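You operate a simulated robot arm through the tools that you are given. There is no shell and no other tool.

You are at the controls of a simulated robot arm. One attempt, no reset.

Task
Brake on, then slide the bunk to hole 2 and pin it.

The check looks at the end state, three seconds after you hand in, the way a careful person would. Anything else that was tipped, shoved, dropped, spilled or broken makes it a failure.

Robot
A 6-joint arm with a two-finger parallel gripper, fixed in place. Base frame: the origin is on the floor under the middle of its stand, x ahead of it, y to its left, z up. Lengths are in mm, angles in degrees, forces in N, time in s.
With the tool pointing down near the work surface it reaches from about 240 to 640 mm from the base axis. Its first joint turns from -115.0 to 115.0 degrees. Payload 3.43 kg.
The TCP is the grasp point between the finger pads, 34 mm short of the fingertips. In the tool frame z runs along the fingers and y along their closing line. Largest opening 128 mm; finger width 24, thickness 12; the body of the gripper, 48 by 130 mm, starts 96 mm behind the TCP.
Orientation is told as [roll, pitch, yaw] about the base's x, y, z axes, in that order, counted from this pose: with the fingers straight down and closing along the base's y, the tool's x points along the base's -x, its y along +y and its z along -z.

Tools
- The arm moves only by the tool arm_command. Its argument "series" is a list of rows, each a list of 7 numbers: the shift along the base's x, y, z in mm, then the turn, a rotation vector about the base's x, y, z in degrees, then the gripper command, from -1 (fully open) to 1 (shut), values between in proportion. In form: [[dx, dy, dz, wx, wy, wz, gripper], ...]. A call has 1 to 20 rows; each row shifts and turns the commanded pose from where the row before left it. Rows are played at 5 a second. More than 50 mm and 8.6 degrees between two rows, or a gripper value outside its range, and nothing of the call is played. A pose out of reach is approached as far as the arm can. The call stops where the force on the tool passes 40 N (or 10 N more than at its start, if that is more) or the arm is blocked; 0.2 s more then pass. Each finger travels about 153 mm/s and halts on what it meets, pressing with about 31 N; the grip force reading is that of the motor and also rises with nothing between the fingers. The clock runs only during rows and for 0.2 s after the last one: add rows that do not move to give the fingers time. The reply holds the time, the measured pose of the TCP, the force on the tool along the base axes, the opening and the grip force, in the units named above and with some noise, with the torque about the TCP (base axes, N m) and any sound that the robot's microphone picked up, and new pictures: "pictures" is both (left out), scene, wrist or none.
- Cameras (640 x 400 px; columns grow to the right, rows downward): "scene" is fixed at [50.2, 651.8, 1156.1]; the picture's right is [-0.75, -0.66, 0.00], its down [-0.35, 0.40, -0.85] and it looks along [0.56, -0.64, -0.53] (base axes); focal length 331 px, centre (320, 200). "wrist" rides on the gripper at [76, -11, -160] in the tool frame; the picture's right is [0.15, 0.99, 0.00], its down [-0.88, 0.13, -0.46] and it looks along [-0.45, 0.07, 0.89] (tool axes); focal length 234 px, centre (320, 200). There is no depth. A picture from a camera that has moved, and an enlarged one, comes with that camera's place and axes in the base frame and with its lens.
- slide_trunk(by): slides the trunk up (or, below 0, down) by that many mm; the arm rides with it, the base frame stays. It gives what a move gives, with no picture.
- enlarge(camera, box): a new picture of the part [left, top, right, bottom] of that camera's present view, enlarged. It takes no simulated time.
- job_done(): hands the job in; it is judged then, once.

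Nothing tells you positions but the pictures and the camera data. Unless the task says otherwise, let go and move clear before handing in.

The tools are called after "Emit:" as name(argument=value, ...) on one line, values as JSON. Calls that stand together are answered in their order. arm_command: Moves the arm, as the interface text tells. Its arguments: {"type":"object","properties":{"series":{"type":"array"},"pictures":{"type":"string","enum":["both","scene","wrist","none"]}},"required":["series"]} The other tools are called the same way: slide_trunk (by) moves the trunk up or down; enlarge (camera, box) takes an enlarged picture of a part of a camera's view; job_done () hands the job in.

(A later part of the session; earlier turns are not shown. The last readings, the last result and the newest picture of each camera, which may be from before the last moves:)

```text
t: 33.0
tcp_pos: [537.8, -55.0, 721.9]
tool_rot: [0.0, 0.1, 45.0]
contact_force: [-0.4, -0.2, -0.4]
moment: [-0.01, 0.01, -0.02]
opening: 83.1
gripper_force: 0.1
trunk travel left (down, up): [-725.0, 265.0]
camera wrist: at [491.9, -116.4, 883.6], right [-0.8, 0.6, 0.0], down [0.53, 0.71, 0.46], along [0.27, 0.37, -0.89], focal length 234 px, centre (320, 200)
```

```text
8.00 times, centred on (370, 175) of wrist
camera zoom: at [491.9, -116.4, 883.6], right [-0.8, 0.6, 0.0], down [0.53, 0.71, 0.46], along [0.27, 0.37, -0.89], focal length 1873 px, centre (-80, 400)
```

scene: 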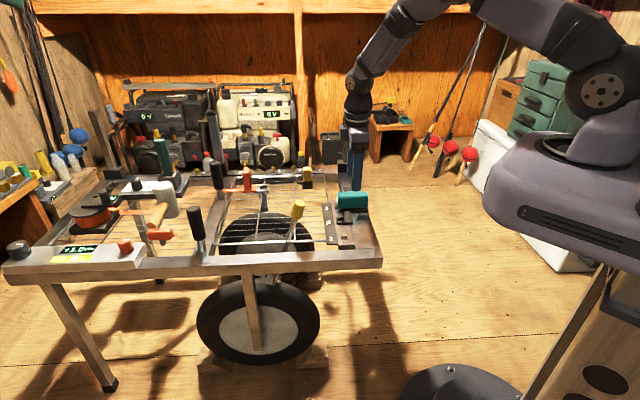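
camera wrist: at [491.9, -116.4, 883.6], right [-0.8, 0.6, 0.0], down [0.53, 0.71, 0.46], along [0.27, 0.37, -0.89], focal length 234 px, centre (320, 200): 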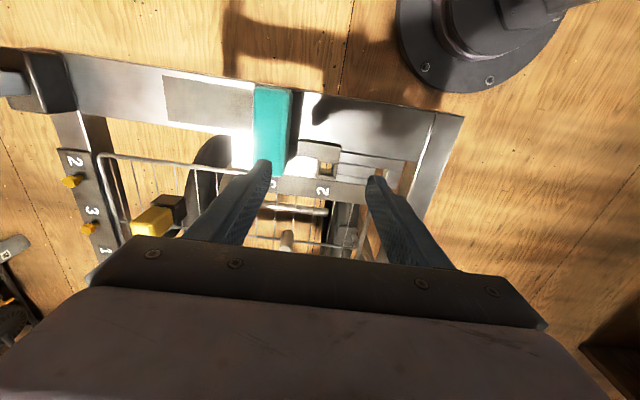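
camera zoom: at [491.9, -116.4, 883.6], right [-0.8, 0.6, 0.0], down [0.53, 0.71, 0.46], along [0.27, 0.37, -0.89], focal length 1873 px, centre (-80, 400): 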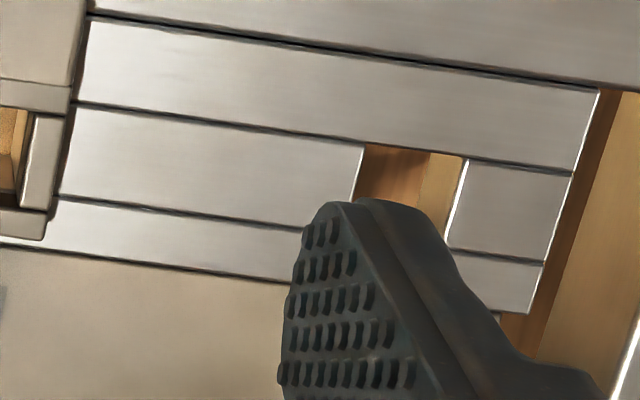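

Emit:
enlarge(camera="wrist", box=[316, 158, 344, 182])

Emit:
enlarge(camera="scene", box=[334, 213, 350, 225])

```text
16.00 times, centred on (330, 170) of wrist
camera zoom: at [491.9, -116.4, 883.6], right [-0.8, 0.6, 0.0], down [0.53, 0.71, 0.46], along [0.27, 0.37, -0.89], focal length 3747 px, centre (160, 680)
```

zoom: 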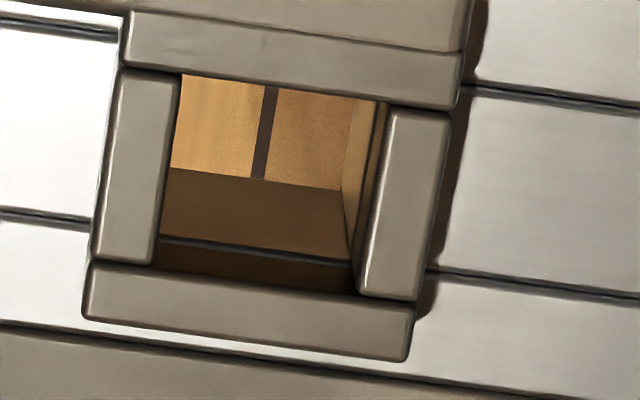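

```text
16.00 times, centred on (342, 219) of scene
camera zoom: at [50.2, 651.8, 1156.1], right [-0.75, -0.66, 0.0], down [-0.35, 0.4, -0.85], along [0.56, -0.64, -0.53], focal length 5303 px, centre (-32, -104)
```

zoom: 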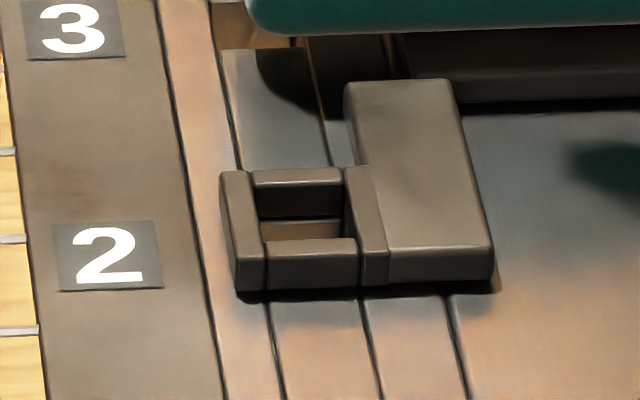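

The tab is over hole 2: the rail hole's walls line up with the tab's on both sides to within about 1 mm. Next is the pin, which needs a 50° tilt toward the far bar with the fingers closing along the frame's long axis, so I'll re-orient up high first.

Emit:
arm_command(series=[[0, 0, 45, 0, 0, 0, -0.1], [0, 0, 45, 0, 0, 0, -0.1], [-4, 10, 40, 0, 0, -8.2, -0.1], [0, 0, 0, 0, 0, -8.2, -0.1], [0, 0, 0, 0, 0, -8.2, -0.1], [0, 0, 0, 0, 0, -8.2, -0.1], [0, 0, 0, 0, 0, -8.2, -0.1], [0, 0, 0, 0, 0, -8.2, -0.1], [0, 0, 0, 0, 0, -8.2, -0.1], [0, 0, 0, 0, 0, -8.2, -0.1], [0, 0, 0, 0, 0, -8.2, -0.1], [0, 0, 0, 0, 0, -8.2, -0.1], [0, 0, 0, 0, 0, -8.2, -0.1], [0, 0, 0, -5.95, -5.83, 0, -0.1], [0, 0, 0, -5.95, -5.83, 0, -0.1], [0, 0, 0, -5.95, -5.83, 0, -0.1], [0, 0, 0, -5.95, -5.83, 0, -0.1], [0, 0, 0, -5.95, -5.83, 0, -0.1], [0, 0, 0, -5.95, -5.83, 0, -0.1], [0, 0, 0, 0, 0, 0, -0.1]], pictures="both")

```text
t: 37.2
tcp_pos: [534.1, -45.4, 852.5]
tool_rot: [-0.4, -50.1, -45.0]
contact_force: [-0.6, 0.5, 0.2]
moment: [-0.05, -0.01, -0.04]
opening: 70.4
gripper_force: 0.0
trunk travel left (down, up): [-725.0, 265.0]
camera wrist: at [405.4, 68.9, 897.9], right [0.64, 0.76, -0.12], down [0.25, -0.06, 0.97], along [0.73, -0.65, -0.23], focal length 234 px, centre (320, 200)
```

scene: 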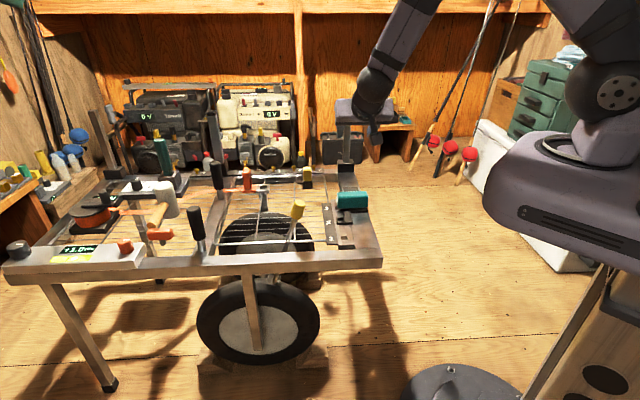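
wrist: 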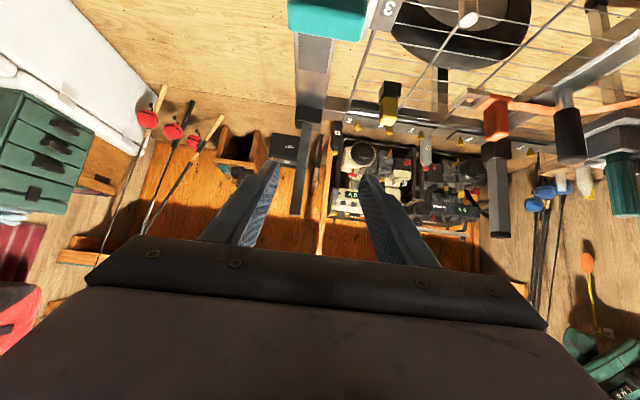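

Emit:
enlarge(camera="wrist", box=[340, 60, 440, 140])

Emit:
enlarge(camera="scene", box=[285, 155, 345, 195])

```text
5.00 times, centred on (390, 100) of wrist
camera zoom: at [405.4, 68.9, 897.9], right [0.64, 0.76, -0.12], down [0.25, -0.06, 0.97], along [0.73, -0.65, -0.23], focal length 1171 px, centre (-30, 700)
```

zoom: 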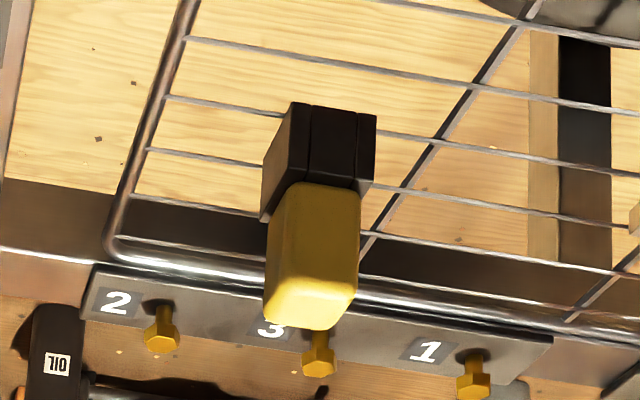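

```text
10.00 times, centred on (315, 175) of scene
camera zoom: at [50.2, 651.8, 1156.1], right [-0.75, -0.66, 0.0], down [-0.35, 0.4, -0.85], along [0.56, -0.64, -0.53], focal length 3314 px, centre (370, 450)
```

zoom: 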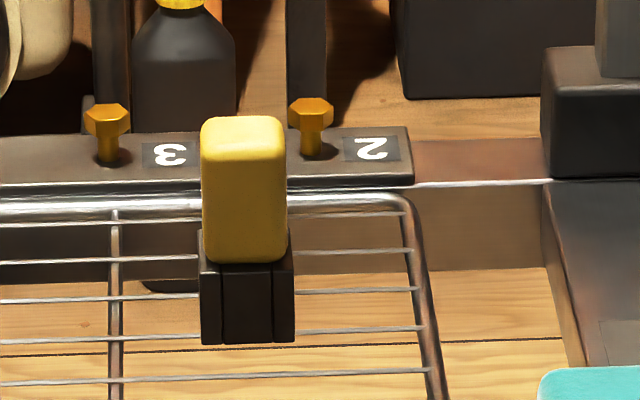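

The yellow grip's top is at about (777, -112, 634), it is about 29 mm wide, and the socket's top is near z = 589. I'll lift a little and then lower the trunk 200 mm so the arm can stretch that far at this tilt.

Emit:
arm_command(series=[[0, 0, 40, 0, 0, 0, -0.1], [0, 0, 0, 0, 0, 0, -0.1]], pictures="none")

Emit:
slide_trunk(by=-200)

```text
t: 37.8
tcp_pos: [530.9, -42.3, 893.1]
tool_rot: [-0.4, -50.0, -45.1]
contact_force: [0.4, 0.1, -0.4]
moment: [0.01, -0.01, -0.02]
opening: 70.4
gripper_force: 0.0
trunk travel left (down, up): [-725.0, 265.0]
```

```text
t: 40.0
tcp_pos: [529.7, -42.7, 692.5]
tool_rot: [-0.4, -50.0, -45.0]
contact_force: [-0.1, 0.0, -0.1]
moment: [0.02, 0.03, 0.01]
opening: 70.5
gripper_force: 0.1
trunk travel left (down, up): [-525.0, 465.0]
```

Emit:
arm_command(series=[[40, -4, 0, 0, 0, 0, -0.1], [40, -4, 0, 0, 0, 0, -0.1], [40, -4, -5, 0, 0, 0, -0.1], [40, -4, -5, 0, 0, 0, -0.1], [39, -4, -6, 0, 0, 0, -0.1], [0, 0, 0, 0, 0, 0, -0.1]], pictures="both")

Emit:
enlarge(camera="wrist", box=[220, 80, 420, 260])

Emit:
enlarge(camera="scene", box=[250, 120, 370, 220])

```text
t: 41.4
tcp_pos: [732.0, -63.7, 675.6]
tool_rot: [-0.5, -49.9, -45.0]
contact_force: [0.3, -0.1, 0.5]
moment: [0.02, 0.02, 0.04]
opening: 70.2
gripper_force: 0.0
trunk travel left (down, up): [-525.0, 465.0]
camera wrist: at [603.7, 52.2, 720.6], right [0.64, 0.76, -0.12], down [0.25, -0.06, 0.97], along [0.73, -0.65, -0.23], focal length 234 px, centre (320, 200)
```

scene: 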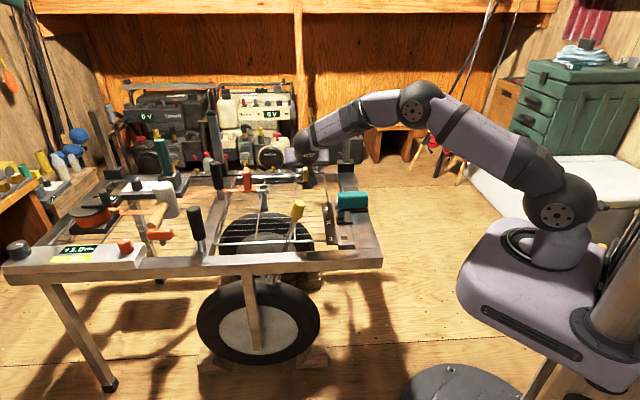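
wrist: 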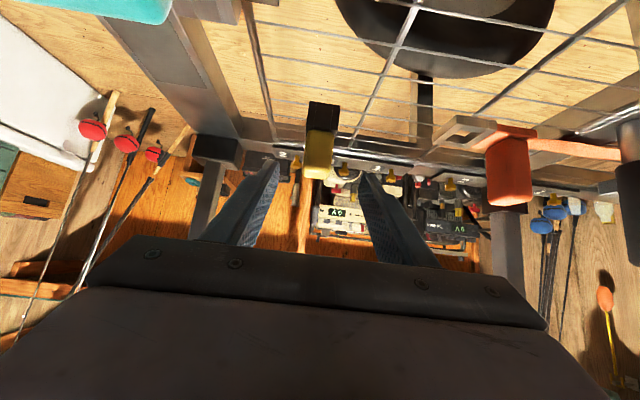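

```text
2.22 times, centred on (320, 170) of wrist
camera zoom: at [603.7, 52.2, 720.6], right [0.64, 0.76, -0.12], down [0.25, -0.06, 0.97], along [0.73, -0.65, -0.23], focal length 520 px, centre (320, 267)
```

zoom: 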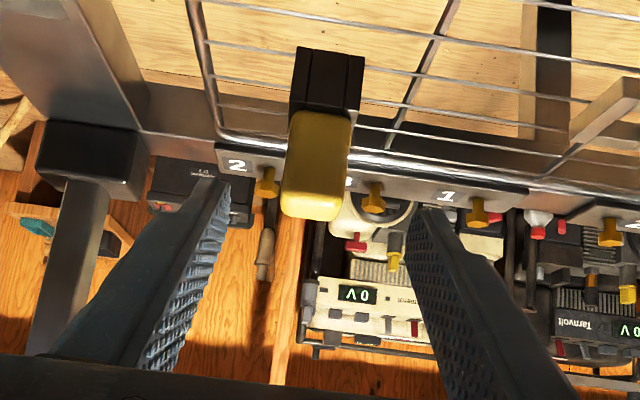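

```text
4.00 times, centred on (310, 170) of scene
camera zoom: at [50.2, 651.8, 1156.1], right [-0.75, -0.66, 0.0], down [-0.35, 0.4, -0.85], along [0.56, -0.64, -0.53], focal length 1326 px, centre (360, 320)
```

zoom: 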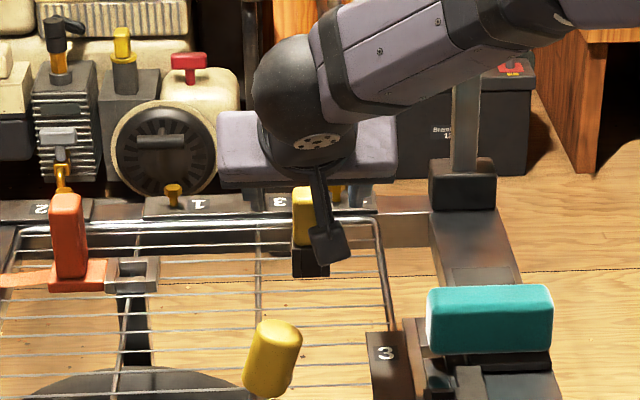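

The pin is centred between the fingers in the wrist view. I'll advance along the tool axis to the grip and stop with the fingertips just above the socket.

Emit:
arm_command(series=[[12, -14, -17, 0, 0, 0, -0.1], [13, -14, -17, 0, 0, 0, -0.1], [0, 0, 0, 0, 0, 0, -0.1]], pictures="both")

Emit:
enlarge(camera="wrist", box=[220, 80, 420, 260])

Emit:
enlarge(camera="scene", box=[270, 140, 350, 200])

```text
t: 42.2
tcp_pos: [756.9, -90.6, 644.2]
tool_rot: [-0.4, -50.0, -45.0]
contact_force: [0.0, 0.2, 0.0]
moment: [-0.01, -0.01, 0.02]
opening: 70.5
gripper_force: 0.1
trunk travel left (down, up): [-525.0, 465.0]
camera wrist: at [628.2, 24.6, 688.9], right [0.64, 0.76, -0.12], down [0.25, -0.06, 0.97], along [0.73, -0.65, -0.23], focal length 234 px, centre (320, 200)
```

scene: 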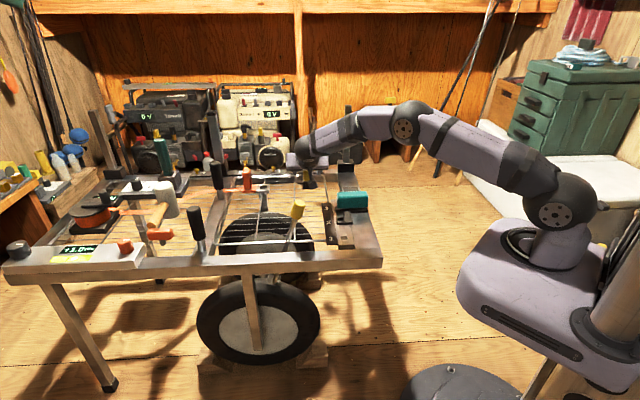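
wrist: 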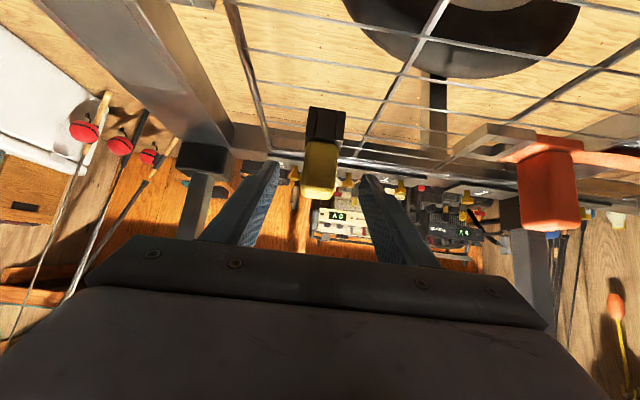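

```text
2.22 times, centred on (320, 170) of wrist
camera zoom: at [628.2, 24.6, 688.9], right [0.64, 0.76, -0.12], down [0.25, -0.06, 0.97], along [0.73, -0.65, -0.23], focal length 520 px, centre (320, 267)
```

zoom: 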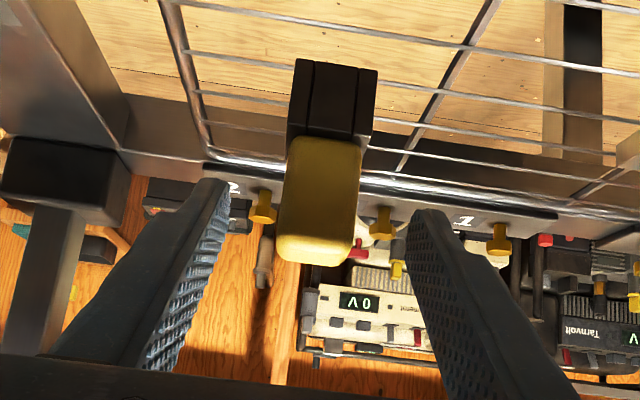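

```text
6.67 times, centred on (310, 170) of scene
camera zoom: at [50.2, 651.8, 1156.1], right [-0.75, -0.66, 0.0], down [-0.35, 0.4, -0.85], along [0.56, -0.64, -0.53], focal length 2210 px, centre (387, 400)
```

zoom: 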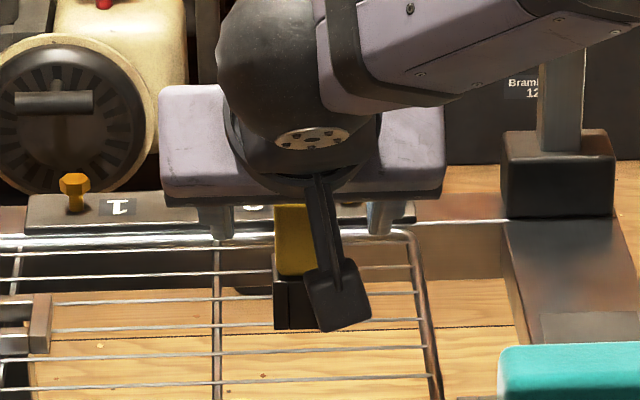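

Emit:
arm_command(series=[[7, -7.5, -10.5, 0, 0, 0, -0.1], [6.5, -7.5, -10.5, 0, 0, 0, -0.1], [0, 0, 0, 0, 0, 0, 0.1], [0, 0, 0, 0, 0, 0, 0.3], [0, 0, 0, 0, 0, 0, 0.5], [0, 0, 0, 0, 0, 0, 0.8], [0, 0, 0, 0, 0, 0, 0.8]], pictures="both")

Emit:
enlarge(camera="wrist", box=[220, 80, 420, 260])

Emit:
enlarge(camera="scene", box=[270, 140, 350, 200])

```text
t: 43.8
tcp_pos: [768.1, -104.9, 623.1]
tool_rot: [-0.4, -50.0, -45.2]
contact_force: [-0.4, -0.6, 0.0]
moment: [0.01, -0.05, 0.01]
opening: 29.1
gripper_force: 31.0
trunk travel left (down, up): [-525.0, 465.0]
camera wrist: at [640.4, 9.6, 668.5], right [0.64, 0.76, -0.12], down [0.25, -0.06, 0.97], along [0.73, -0.65, -0.23], focal length 234 px, centre (320, 200)
```

scene: 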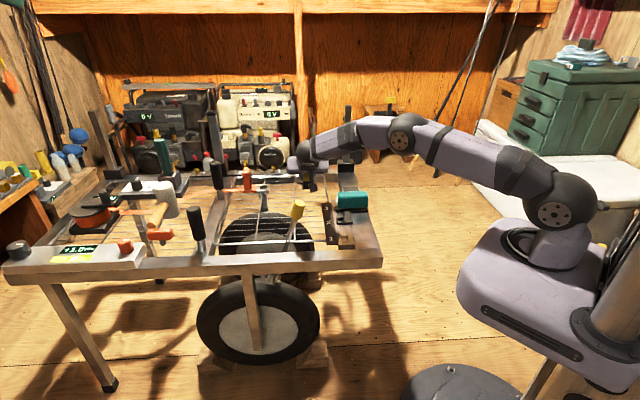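
wrist: 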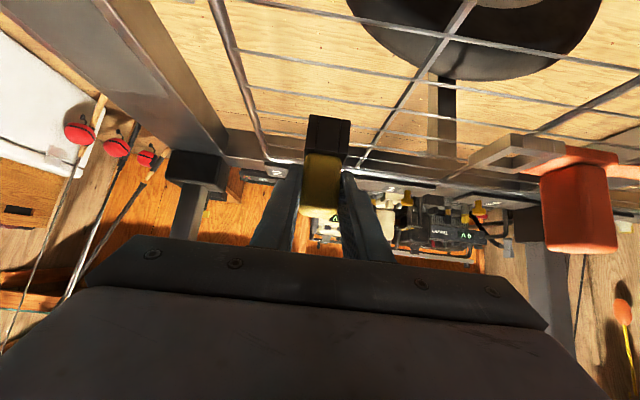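

```text
2.22 times, centred on (320, 170) of wrist
camera zoom: at [640.4, 9.6, 668.5], right [0.64, 0.76, -0.12], down [0.25, -0.06, 0.97], along [0.73, -0.65, -0.23], focal length 520 px, centre (320, 267)
```

zoom: 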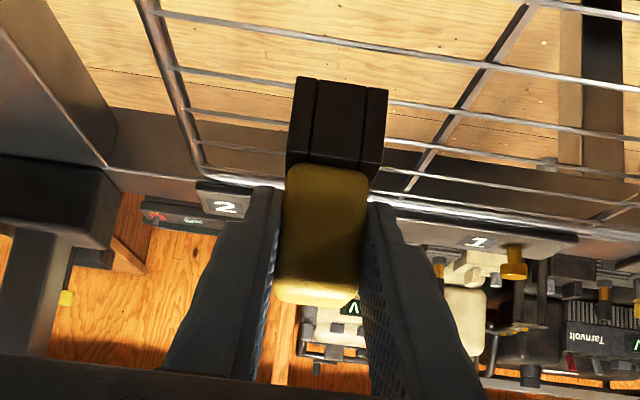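

```text
6.67 times, centred on (310, 170) of scene
camera zoom: at [50.2, 651.8, 1156.1], right [-0.75, -0.66, 0.0], down [-0.35, 0.4, -0.85], along [0.56, -0.64, -0.53], focal length 2210 px, centre (387, 400)
```

zoom: 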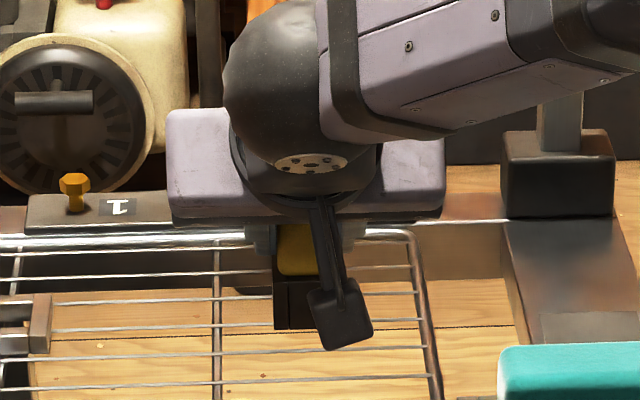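

The pin's grip is held at 29.1 mm. I'll lift straight up slowly and watch for resistance.

Emit:
arm_command(series=[[0, 0, 0, 0, 0, 0, 1], [0, 0, 5, 0, 0, 0, 1], [0, 0, 5, 0, 0, 0, 1], [0, 0, 8, 0, 0, 0, 1], [0, 0, 0, 0, 0, 0, 1]], pictures="both")

Emit:
enlarge(camera="wrist", box=[220, 80, 420, 260])

```text
t: 45.0
tcp_pos: [768.4, -106.7, 640.9]
tool_rot: [-0.5, -50.0, -45.0]
contact_force: [-0.3, 0.3, -0.7]
moment: [0.0, -0.01, 0.01]
opening: 29.2
gripper_force: 31.4
trunk travel left (down, up): [-525.0, 465.0]
camera wrist: at [640.6, 8.3, 686.8], right [0.64, 0.76, -0.12], down [0.25, -0.06, 0.97], along [0.73, -0.65, -0.23], focal length 234 px, centre (320, 200)
```

scene: 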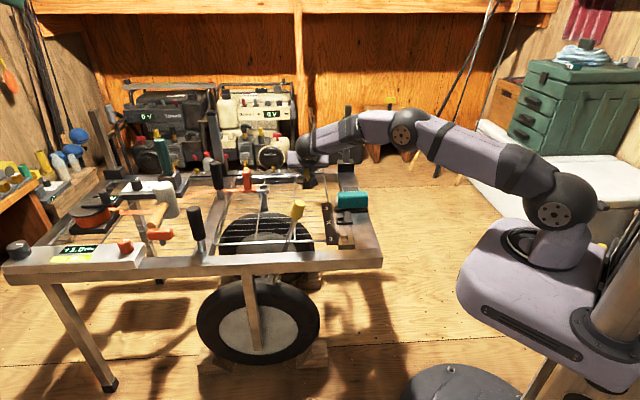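
wrist: 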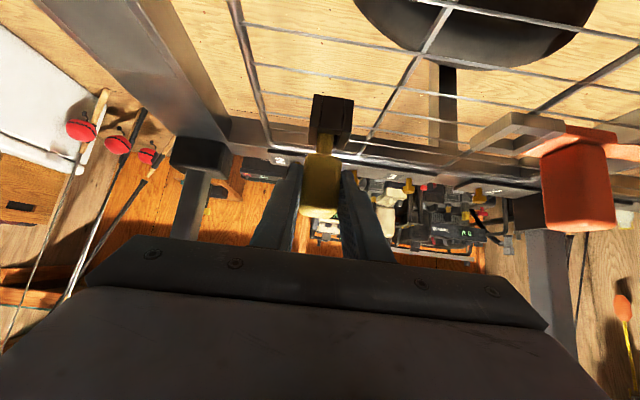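

```text
2.22 times, centred on (320, 170) of wrist
camera zoom: at [640.6, 8.3, 686.8], right [0.64, 0.76, -0.12], down [0.25, -0.06, 0.97], along [0.73, -0.65, -0.23], focal length 520 px, centre (320, 267)
```

zoom: 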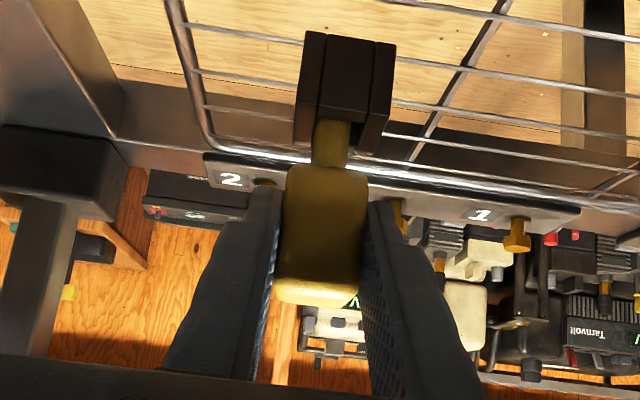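

It is a pin: a narrower shank (about 13 mm) is coming out of the socket freely. I'll keep lifting until it's clear.

Emit:
arm_command(series=[[0, 0, 12, 0, 0, 0, 1], [0, 0, 15, 0, 0, 0, 1], [0, 0, 15, 0, 0, 0, 1], [0, 0, 15, 0, 0, 0, 1], [0, 0, 0, 0, 0, 0, 1]], pictures="both")

Emit:
enlarge(camera="wrist", box=[220, 40, 420, 260])

Emit:
enlarge(camera="scene", box=[270, 140, 350, 200])

```text
t: 46.2
tcp_pos: [769.3, -104.8, 698.0]
tool_rot: [-0.5, -50.0, -45.1]
contact_force: [-0.7, -0.5, -0.8]
moment: [0.04, 0.0, 0.02]
opening: 29.3
gripper_force: 30.5
trunk travel left (down, up): [-525.0, 465.0]
camera wrist: at [640.8, 9.1, 743.4], right [0.64, 0.76, -0.12], down [0.25, -0.06, 0.97], along [0.73, -0.65, -0.23], focal length 234 px, centre (320, 200)
```

scene: 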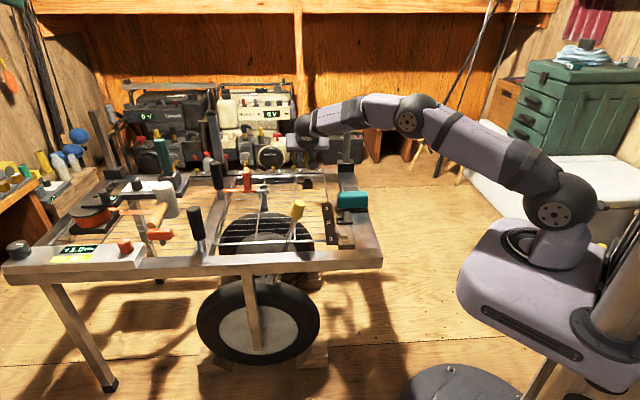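
wrist: 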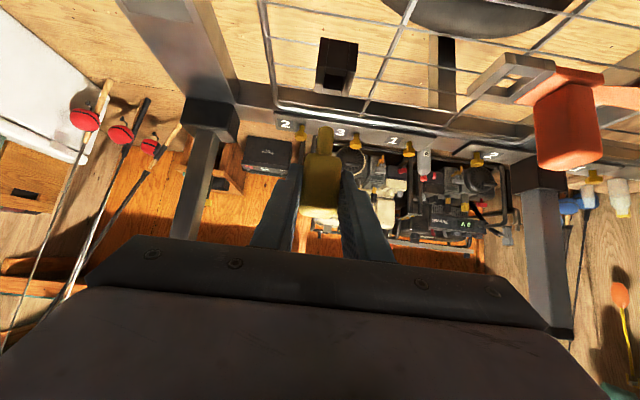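

```text
1.82 times, centred on (320, 150) of wrist
camera zoom: at [640.8, 9.1, 743.4], right [0.64, 0.76, -0.12], down [0.25, -0.06, 0.97], along [0.73, -0.65, -0.23], focal length 426 px, centre (320, 291)
```

zoom: 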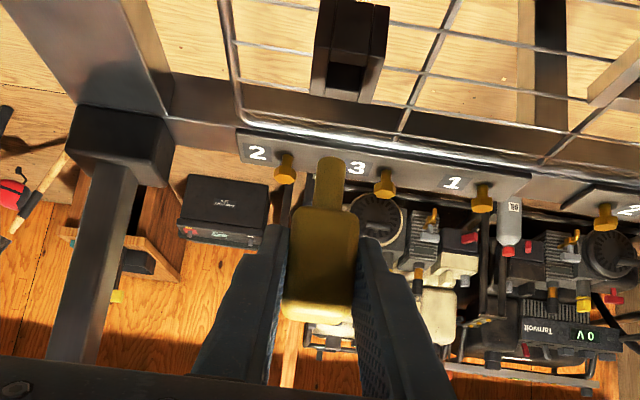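

```text
6.67 times, centred on (310, 170) of scene
camera zoom: at [50.2, 651.8, 1156.1], right [-0.75, -0.66, 0.0], down [-0.35, 0.4, -0.85], along [0.56, -0.64, -0.53], focal length 2210 px, centre (387, 400)
```

zoom: 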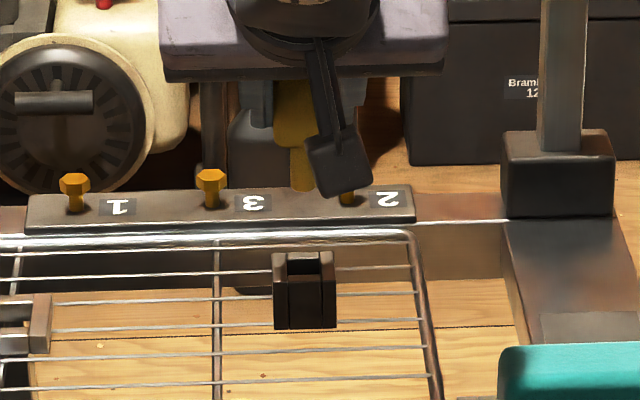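

The pin is out, with a shank roughly 30 mm long, and the socket is left undisturbed. I'll carry it at this height, keeping the orientation fixed, to above hole 2 at about (551, -18).

Emit:
arm_command(series=[[-37, 15, 2, 0, 0, 0, 1], [-38, 16, 0, 0, 0, 0, 1], [-38, 16, 0, 0, 0, 0, 1], [-38, 16, 0, 0, 0, 0, 1], [-37, 16, 0, 0, 0, 0, 1], [-37, 15, 0, 0, 0, 0, 1], [0, 0, 0, 0, 0, 0, 1]], pictures="both")

Emit:
enlarge(camera="wrist", box=[220, 40, 420, 260])

Emit:
enlarge(camera="scene", box=[300, 150, 400, 240])

```text
t: 47.8
tcp_pos: [545.0, -11.6, 698.1]
tool_rot: [-0.3, -50.0, -45.1]
contact_force: [-0.1, -0.2, -0.8]
moment: [0.0, 0.01, 0.02]
opening: 29.3
gripper_force: 30.8
trunk travel left (down, up): [-525.0, 465.0]
camera wrist: at [416.1, 103.1, 743.6], right [0.64, 0.76, -0.12], down [0.25, -0.06, 0.97], along [0.73, -0.65, -0.23], focal length 234 px, centre (320, 200)
```

scene: 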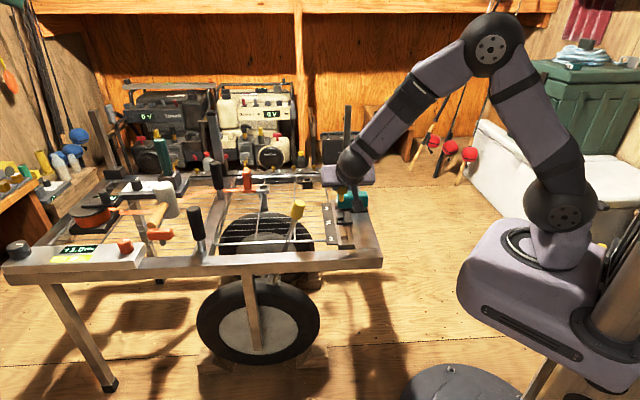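
wrist: 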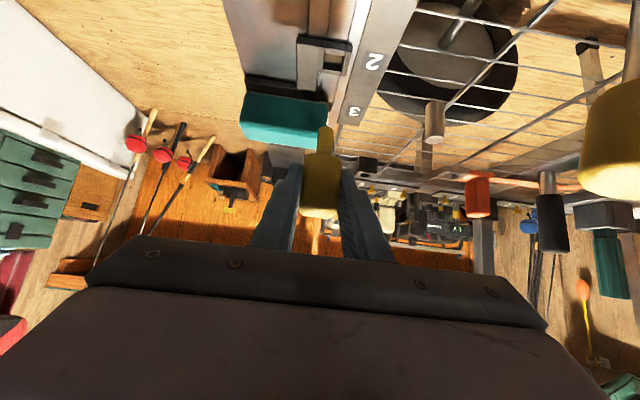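

```text
1.82 times, centred on (320, 150) of wrist
camera zoom: at [416.1, 103.1, 743.6], right [0.64, 0.76, -0.12], down [0.25, -0.06, 0.97], along [0.73, -0.65, -0.23], focal length 426 px, centre (320, 291)
```

zoom: 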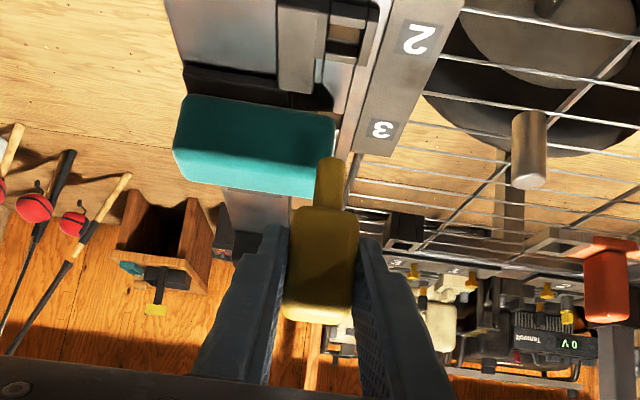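

```text
4.44 times, centred on (350, 195) of scene
camera zoom: at [50.2, 651.8, 1156.1], right [-0.75, -0.66, 0.0], down [-0.35, 0.4, -0.85], along [0.56, -0.64, -0.53], focal length 1473 px, centre (187, 222)
```

zoom: 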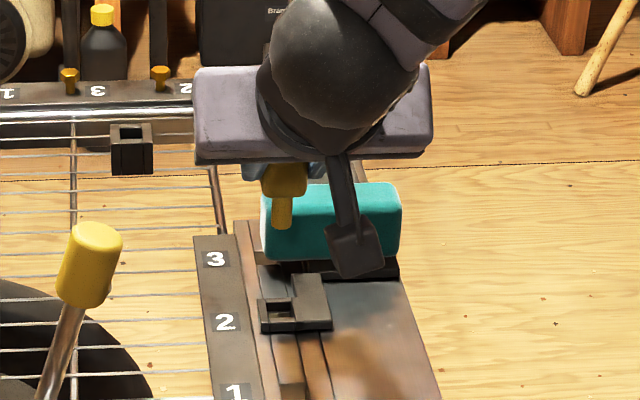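

The scene camera shows the shank right over the tab hole. I'll lower to about 15 mm above the tab so the tip and hole can be compared directly.

Emit:
arm_command(series=[[0, 0, -17, 0, 0, 0, 1], [0, 0, -17, 0, 0, 0, 1], [0, 0, -16, 0, 0, 0, 1], [0, 0, 0, 0, 0, 0, 1]], pictures="both")

Emit:
enlarge(camera="wrist", box=[270, 60, 370, 160])

Emit:
enlarge(camera="scene", box=[325, 190, 365, 235])

```text
t: 48.8
tcp_pos: [543.4, -10.2, 648.4]
tool_rot: [-0.3, -50.0, -44.9]
contact_force: [-0.3, 0.1, -1.1]
moment: [-0.02, -0.03, 0.02]
opening: 29.1
gripper_force: 31.4
trunk travel left (down, up): [-525.0, 465.0]
camera wrist: at [416.4, 104.4, 694.1], right [0.64, 0.76, -0.12], down [0.25, -0.06, 0.97], along [0.73, -0.65, -0.23], focal length 234 px, centre (320, 200)
```

scene: 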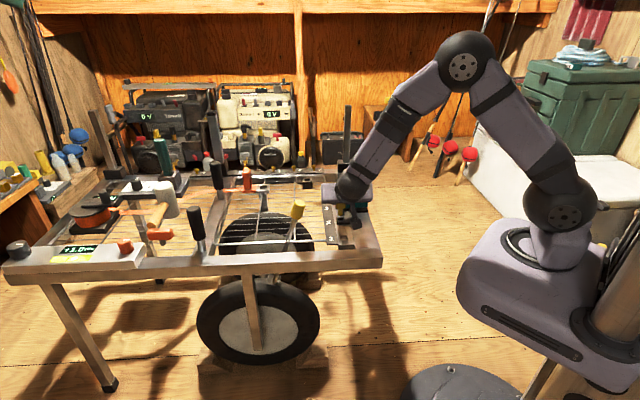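
wrist: 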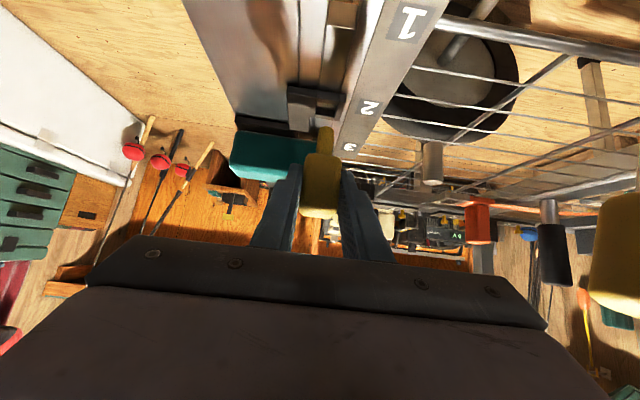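

```text
4.00 times, centred on (320, 110) of wrist
camera zoom: at [416.4, 104.4, 694.1], right [0.64, 0.76, -0.12], down [0.25, -0.06, 0.97], along [0.73, -0.65, -0.23], focal length 937 px, centre (320, 560)
```

zoom: 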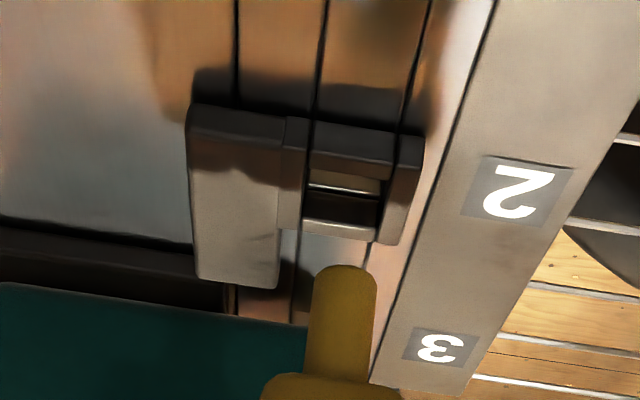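

```text
8.89 times, centred on (345, 212) of scene
camera zoom: at [50.2, 651.8, 1156.1], right [-0.75, -0.66, 0.0], down [-0.35, 0.4, -0.85], along [0.56, -0.64, -0.53], focal length 2946 px, centre (98, 89)
```

zoom: 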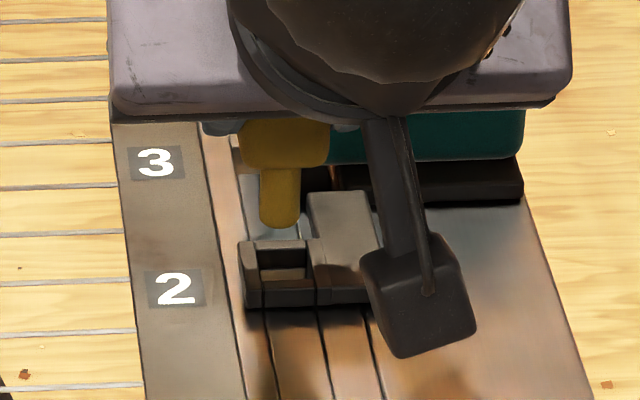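

The tip looks about 2 mm off toward the far end of the frame, and its fore-aft position is still uncertain. I'll correct the first, lower 10 mm more and compare again.

Emit:
arm_command(series=[[-1.6, -1.5, -5, 0, 0, 0, 1], [0, 0, -5, 0, 0, 0, 1], [0, 0, 0, 0, 0, 0, 1]], pictures="both")

Emit:
enlarge(camera="wrist", box=[295, 70, 355, 130])

Emit:
enlarge(camera="scene", box=[330, 200, 355, 228])

```text
t: 49.6
tcp_pos: [541.4, -12.2, 638.6]
tool_rot: [-0.4, -50.1, -45.0]
contact_force: [0.3, 0.9, -0.8]
moment: [0.03, 0.01, 0.01]
opening: 29.4
gripper_force: 31.1
trunk travel left (down, up): [-525.0, 465.0]
camera wrist: at [413.4, 102.5, 683.7], right [0.64, 0.76, -0.12], down [0.25, -0.06, 0.97], along [0.73, -0.65, -0.23], focal length 234 px, centre (320, 200)
```

scene: 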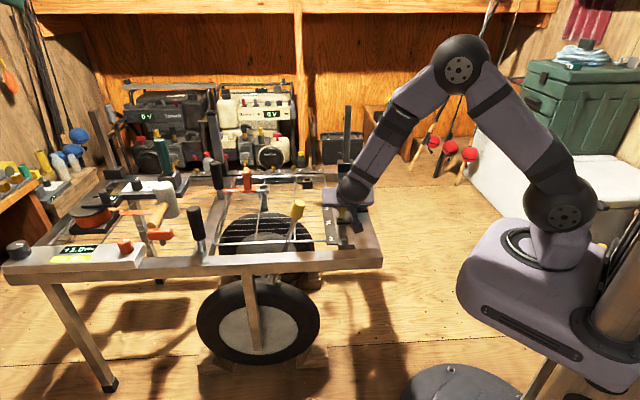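
wrist: 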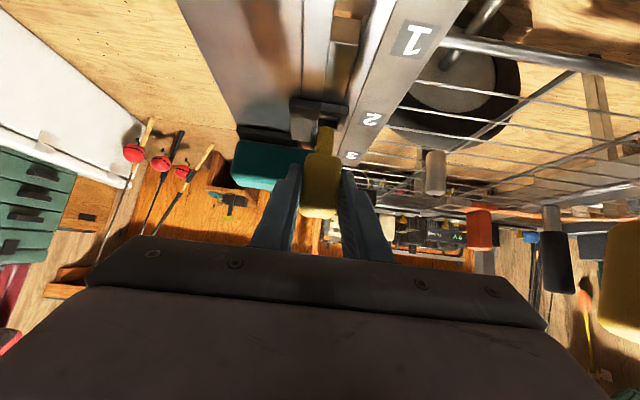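

```text
6.67 times, centred on (325, 100) of wrist
camera zoom: at [413.4, 102.5, 683.7], right [0.64, 0.76, -0.12], down [0.25, -0.06, 0.97], along [0.73, -0.65, -0.23], focal length 1561 px, centre (287, 867)
```

zoom: 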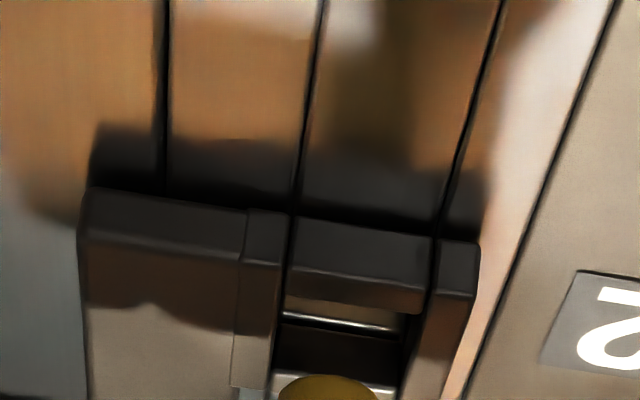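

```text
14.29 times, centred on (342, 214) of scene
camera zoom: at [50.2, 651.8, 1156.1], right [-0.75, -0.66, 0.0], down [-0.35, 0.4, -0.85], along [0.56, -0.64, -0.53], focal length 4735 px, centre (-1, 0)
```

zoom: 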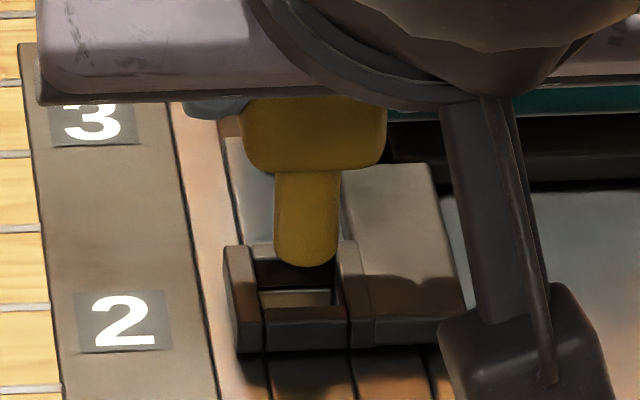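

Emit:
arm_command(series=[[0.5, 0.5, -2.5, 0, 0, 0, 1], [0, 0, -2.5, 0, 0, 0, 1], [0, 0, 0, 0, 0, 0, 1]], pictures="both")

Emit:
enlarge(camera="wrist", box=[295, 80, 355, 140])

Emit:
enlarge(camera="scene", box=[330, 200, 355, 228])

```text
t: 50.4
tcp_pos: [542.7, -13.5, 633.8]
tool_rot: [-0.3, -49.9, -45.0]
contact_force: [0.6, -0.3, -1.0]
moment: [-0.01, -0.02, 0.01]
opening: 29.3
gripper_force: 31.2
trunk travel left (down, up): [-525.0, 465.0]
camera wrist: at [413.5, 102.0, 679.4], right [0.64, 0.76, -0.12], down [0.25, -0.06, 0.97], along [0.73, -0.65, -0.23], focal length 234 px, centre (320, 200)
```

scene: 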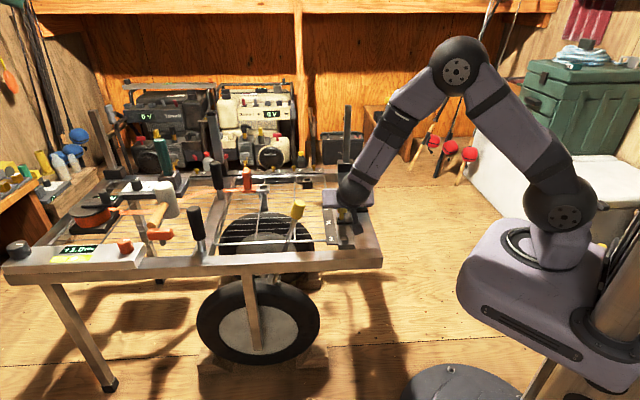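
wrist: 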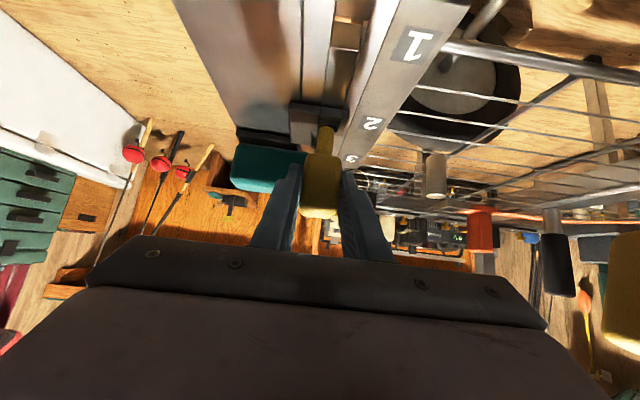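

```text
6.67 times, centred on (325, 110) of wrist
camera zoom: at [413.5, 102.0, 679.4], right [0.64, 0.76, -0.12], down [0.25, -0.06, 0.97], along [0.73, -0.65, -0.23], focal length 1561 px, centre (287, 800)
```

zoom: 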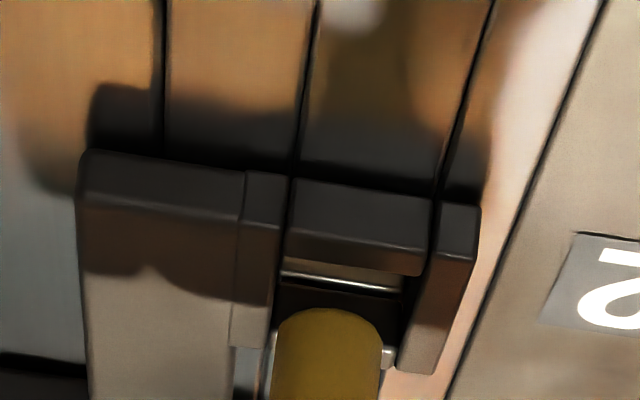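

```text
14.29 times, centred on (342, 214) of scene
camera zoom: at [50.2, 651.8, 1156.1], right [-0.75, -0.66, 0.0], down [-0.35, 0.4, -0.85], along [0.56, -0.64, -0.53], focal length 4735 px, centre (-1, 0)
```

zoom: 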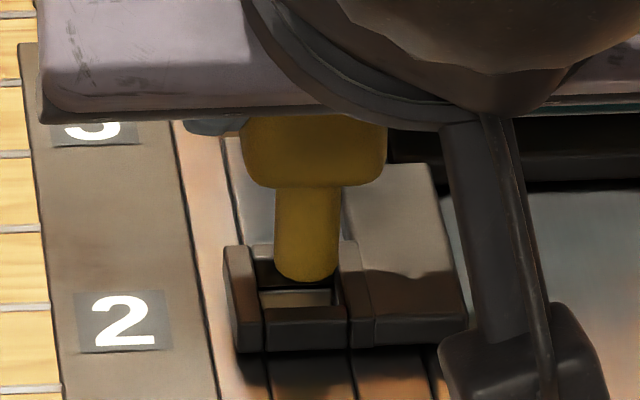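

Emit:
arm_command(series=[[0.8, 0.8, -1.5, 0, 0, 0, 1], [0, 0, -1.5, 0, 0, 0, 1], [0, 0, 0, 0, 0, 0, 1]], pictures="both")

Emit:
enlarge(camera="wrist", box=[305, 90, 345, 130])

Emit:
enlarge(camera="scene", box=[332, 206, 352, 226])

```text
t: 51.2
tcp_pos: [545.0, -12.5, 630.9]
tool_rot: [-0.4, -50.1, -45.0]
contact_force: [0.5, 0.3, -0.3]
moment: [-0.01, 0.0, -0.01]
opening: 29.2
gripper_force: 31.0
trunk travel left (down, up): [-525.0, 465.0]
camera wrist: at [415.9, 102.9, 676.1], right [0.64, 0.76, -0.12], down [0.25, -0.06, 0.97], along [0.73, -0.65, -0.23], focal length 234 px, centre (320, 200)
```

scene: 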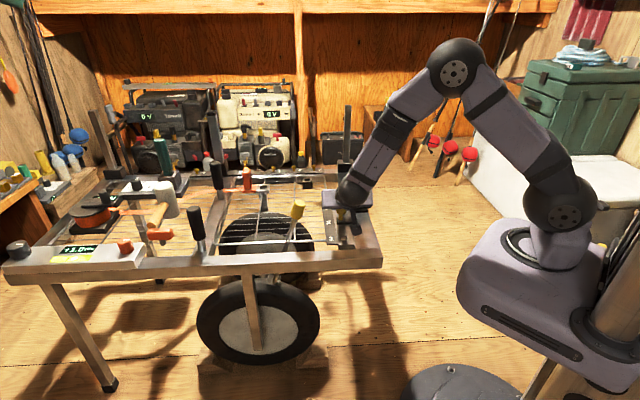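
wrist: 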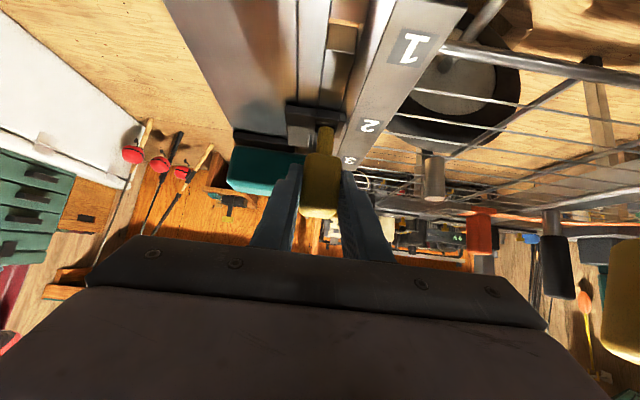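

```text
10.00 times, centred on (325, 110) of wrist
camera zoom: at [415.9, 102.9, 676.1], right [0.64, 0.76, -0.12], down [0.25, -0.06, 0.97], along [0.73, -0.65, -0.23], focal length 2342 px, centre (270, 1100)
```

zoom: 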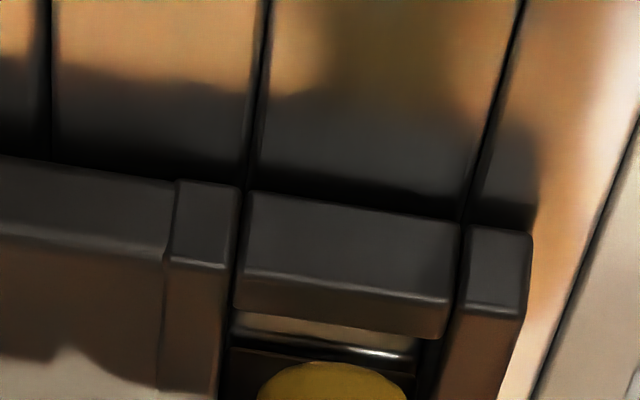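

```text
16.00 times, centred on (342, 216) of scene
camera zoom: at [50.2, 651.8, 1156.1], right [-0.75, -0.66, 0.0], down [-0.35, 0.4, -0.85], along [0.56, -0.64, -0.53], focal length 5303 px, centre (-32, -56)
```

zoom: 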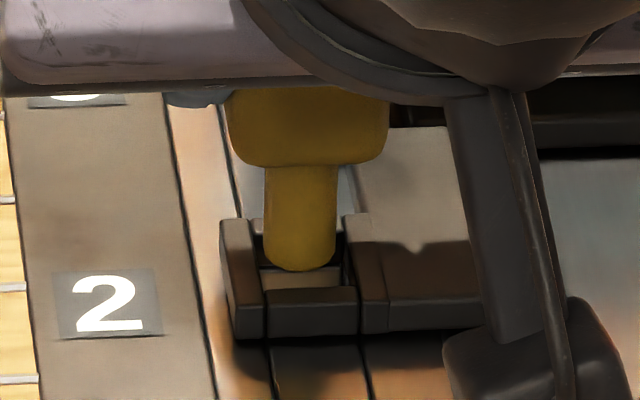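

The tip is within about 1 mm sideways and only a few millimetres above the tab. I'll shift slightly and ease down with small steps, watching the force.

Emit:
arm_command(series=[[-0.8, -0.7, -1.5, 0, 0, 0, 1], [0, 0, -1.5, 0, 0, 0, 1], [0, 0, 0, 0, 0, 0, 1]], pictures="both")

Emit:
enlarge(camera="wrist", box=[305, 95, 345, 135])

Emit:
enlarge(camera="scene", box=[332, 206, 352, 226])

```text
t: 52.0
tcp_pos: [543.5, -12.8, 627.6]
tool_rot: [-0.3, -50.0, -45.0]
contact_force: [-0.4, 0.3, -1.2]
moment: [-0.03, 0.01, -0.01]
opening: 29.2
gripper_force: 31.1
trunk travel left (down, up): [-525.0, 465.0]
camera wrist: at [414.9, 101.9, 672.8], right [0.64, 0.76, -0.12], down [0.25, -0.06, 0.97], along [0.73, -0.65, -0.23], focal length 234 px, centre (320, 200)
```

scene: 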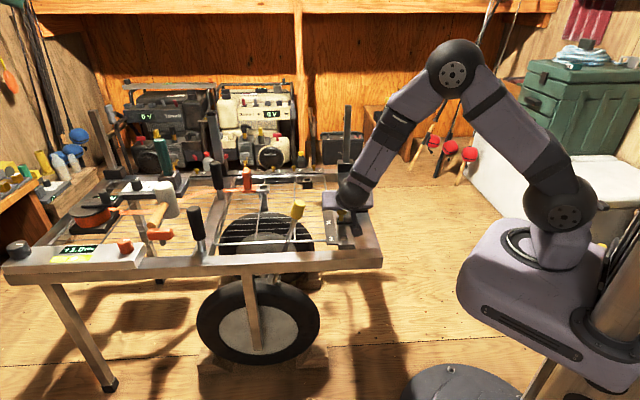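
wrist: 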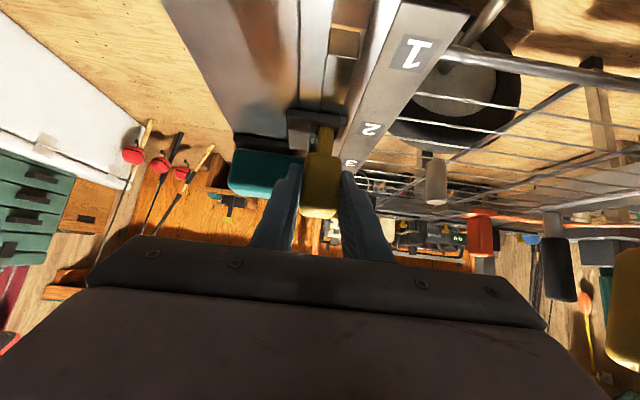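

```text
10.00 times, centred on (325, 115) of wrist
camera zoom: at [414.9, 101.9, 672.8], right [0.64, 0.76, -0.12], down [0.25, -0.06, 0.97], along [0.73, -0.65, -0.23], focal length 2342 px, centre (270, 1050)
```

zoom: 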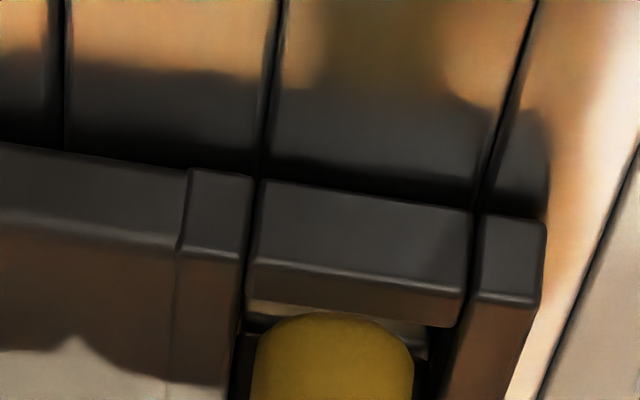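

```text
16.00 times, centred on (342, 216) of scene
camera zoom: at [50.2, 651.8, 1156.1], right [-0.75, -0.66, 0.0], down [-0.35, 0.4, -0.85], along [0.56, -0.64, -0.53], focal length 5303 px, centre (-32, -56)
```

zoom: 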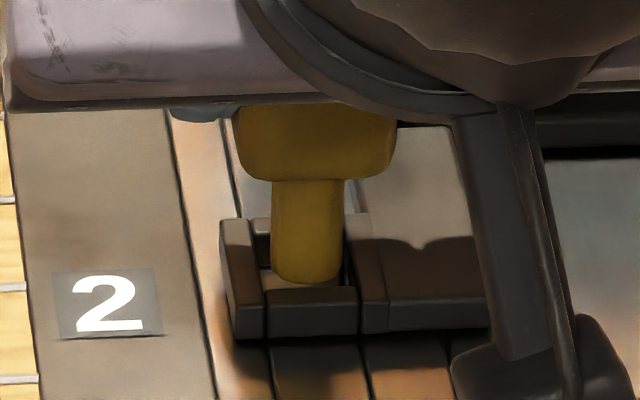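

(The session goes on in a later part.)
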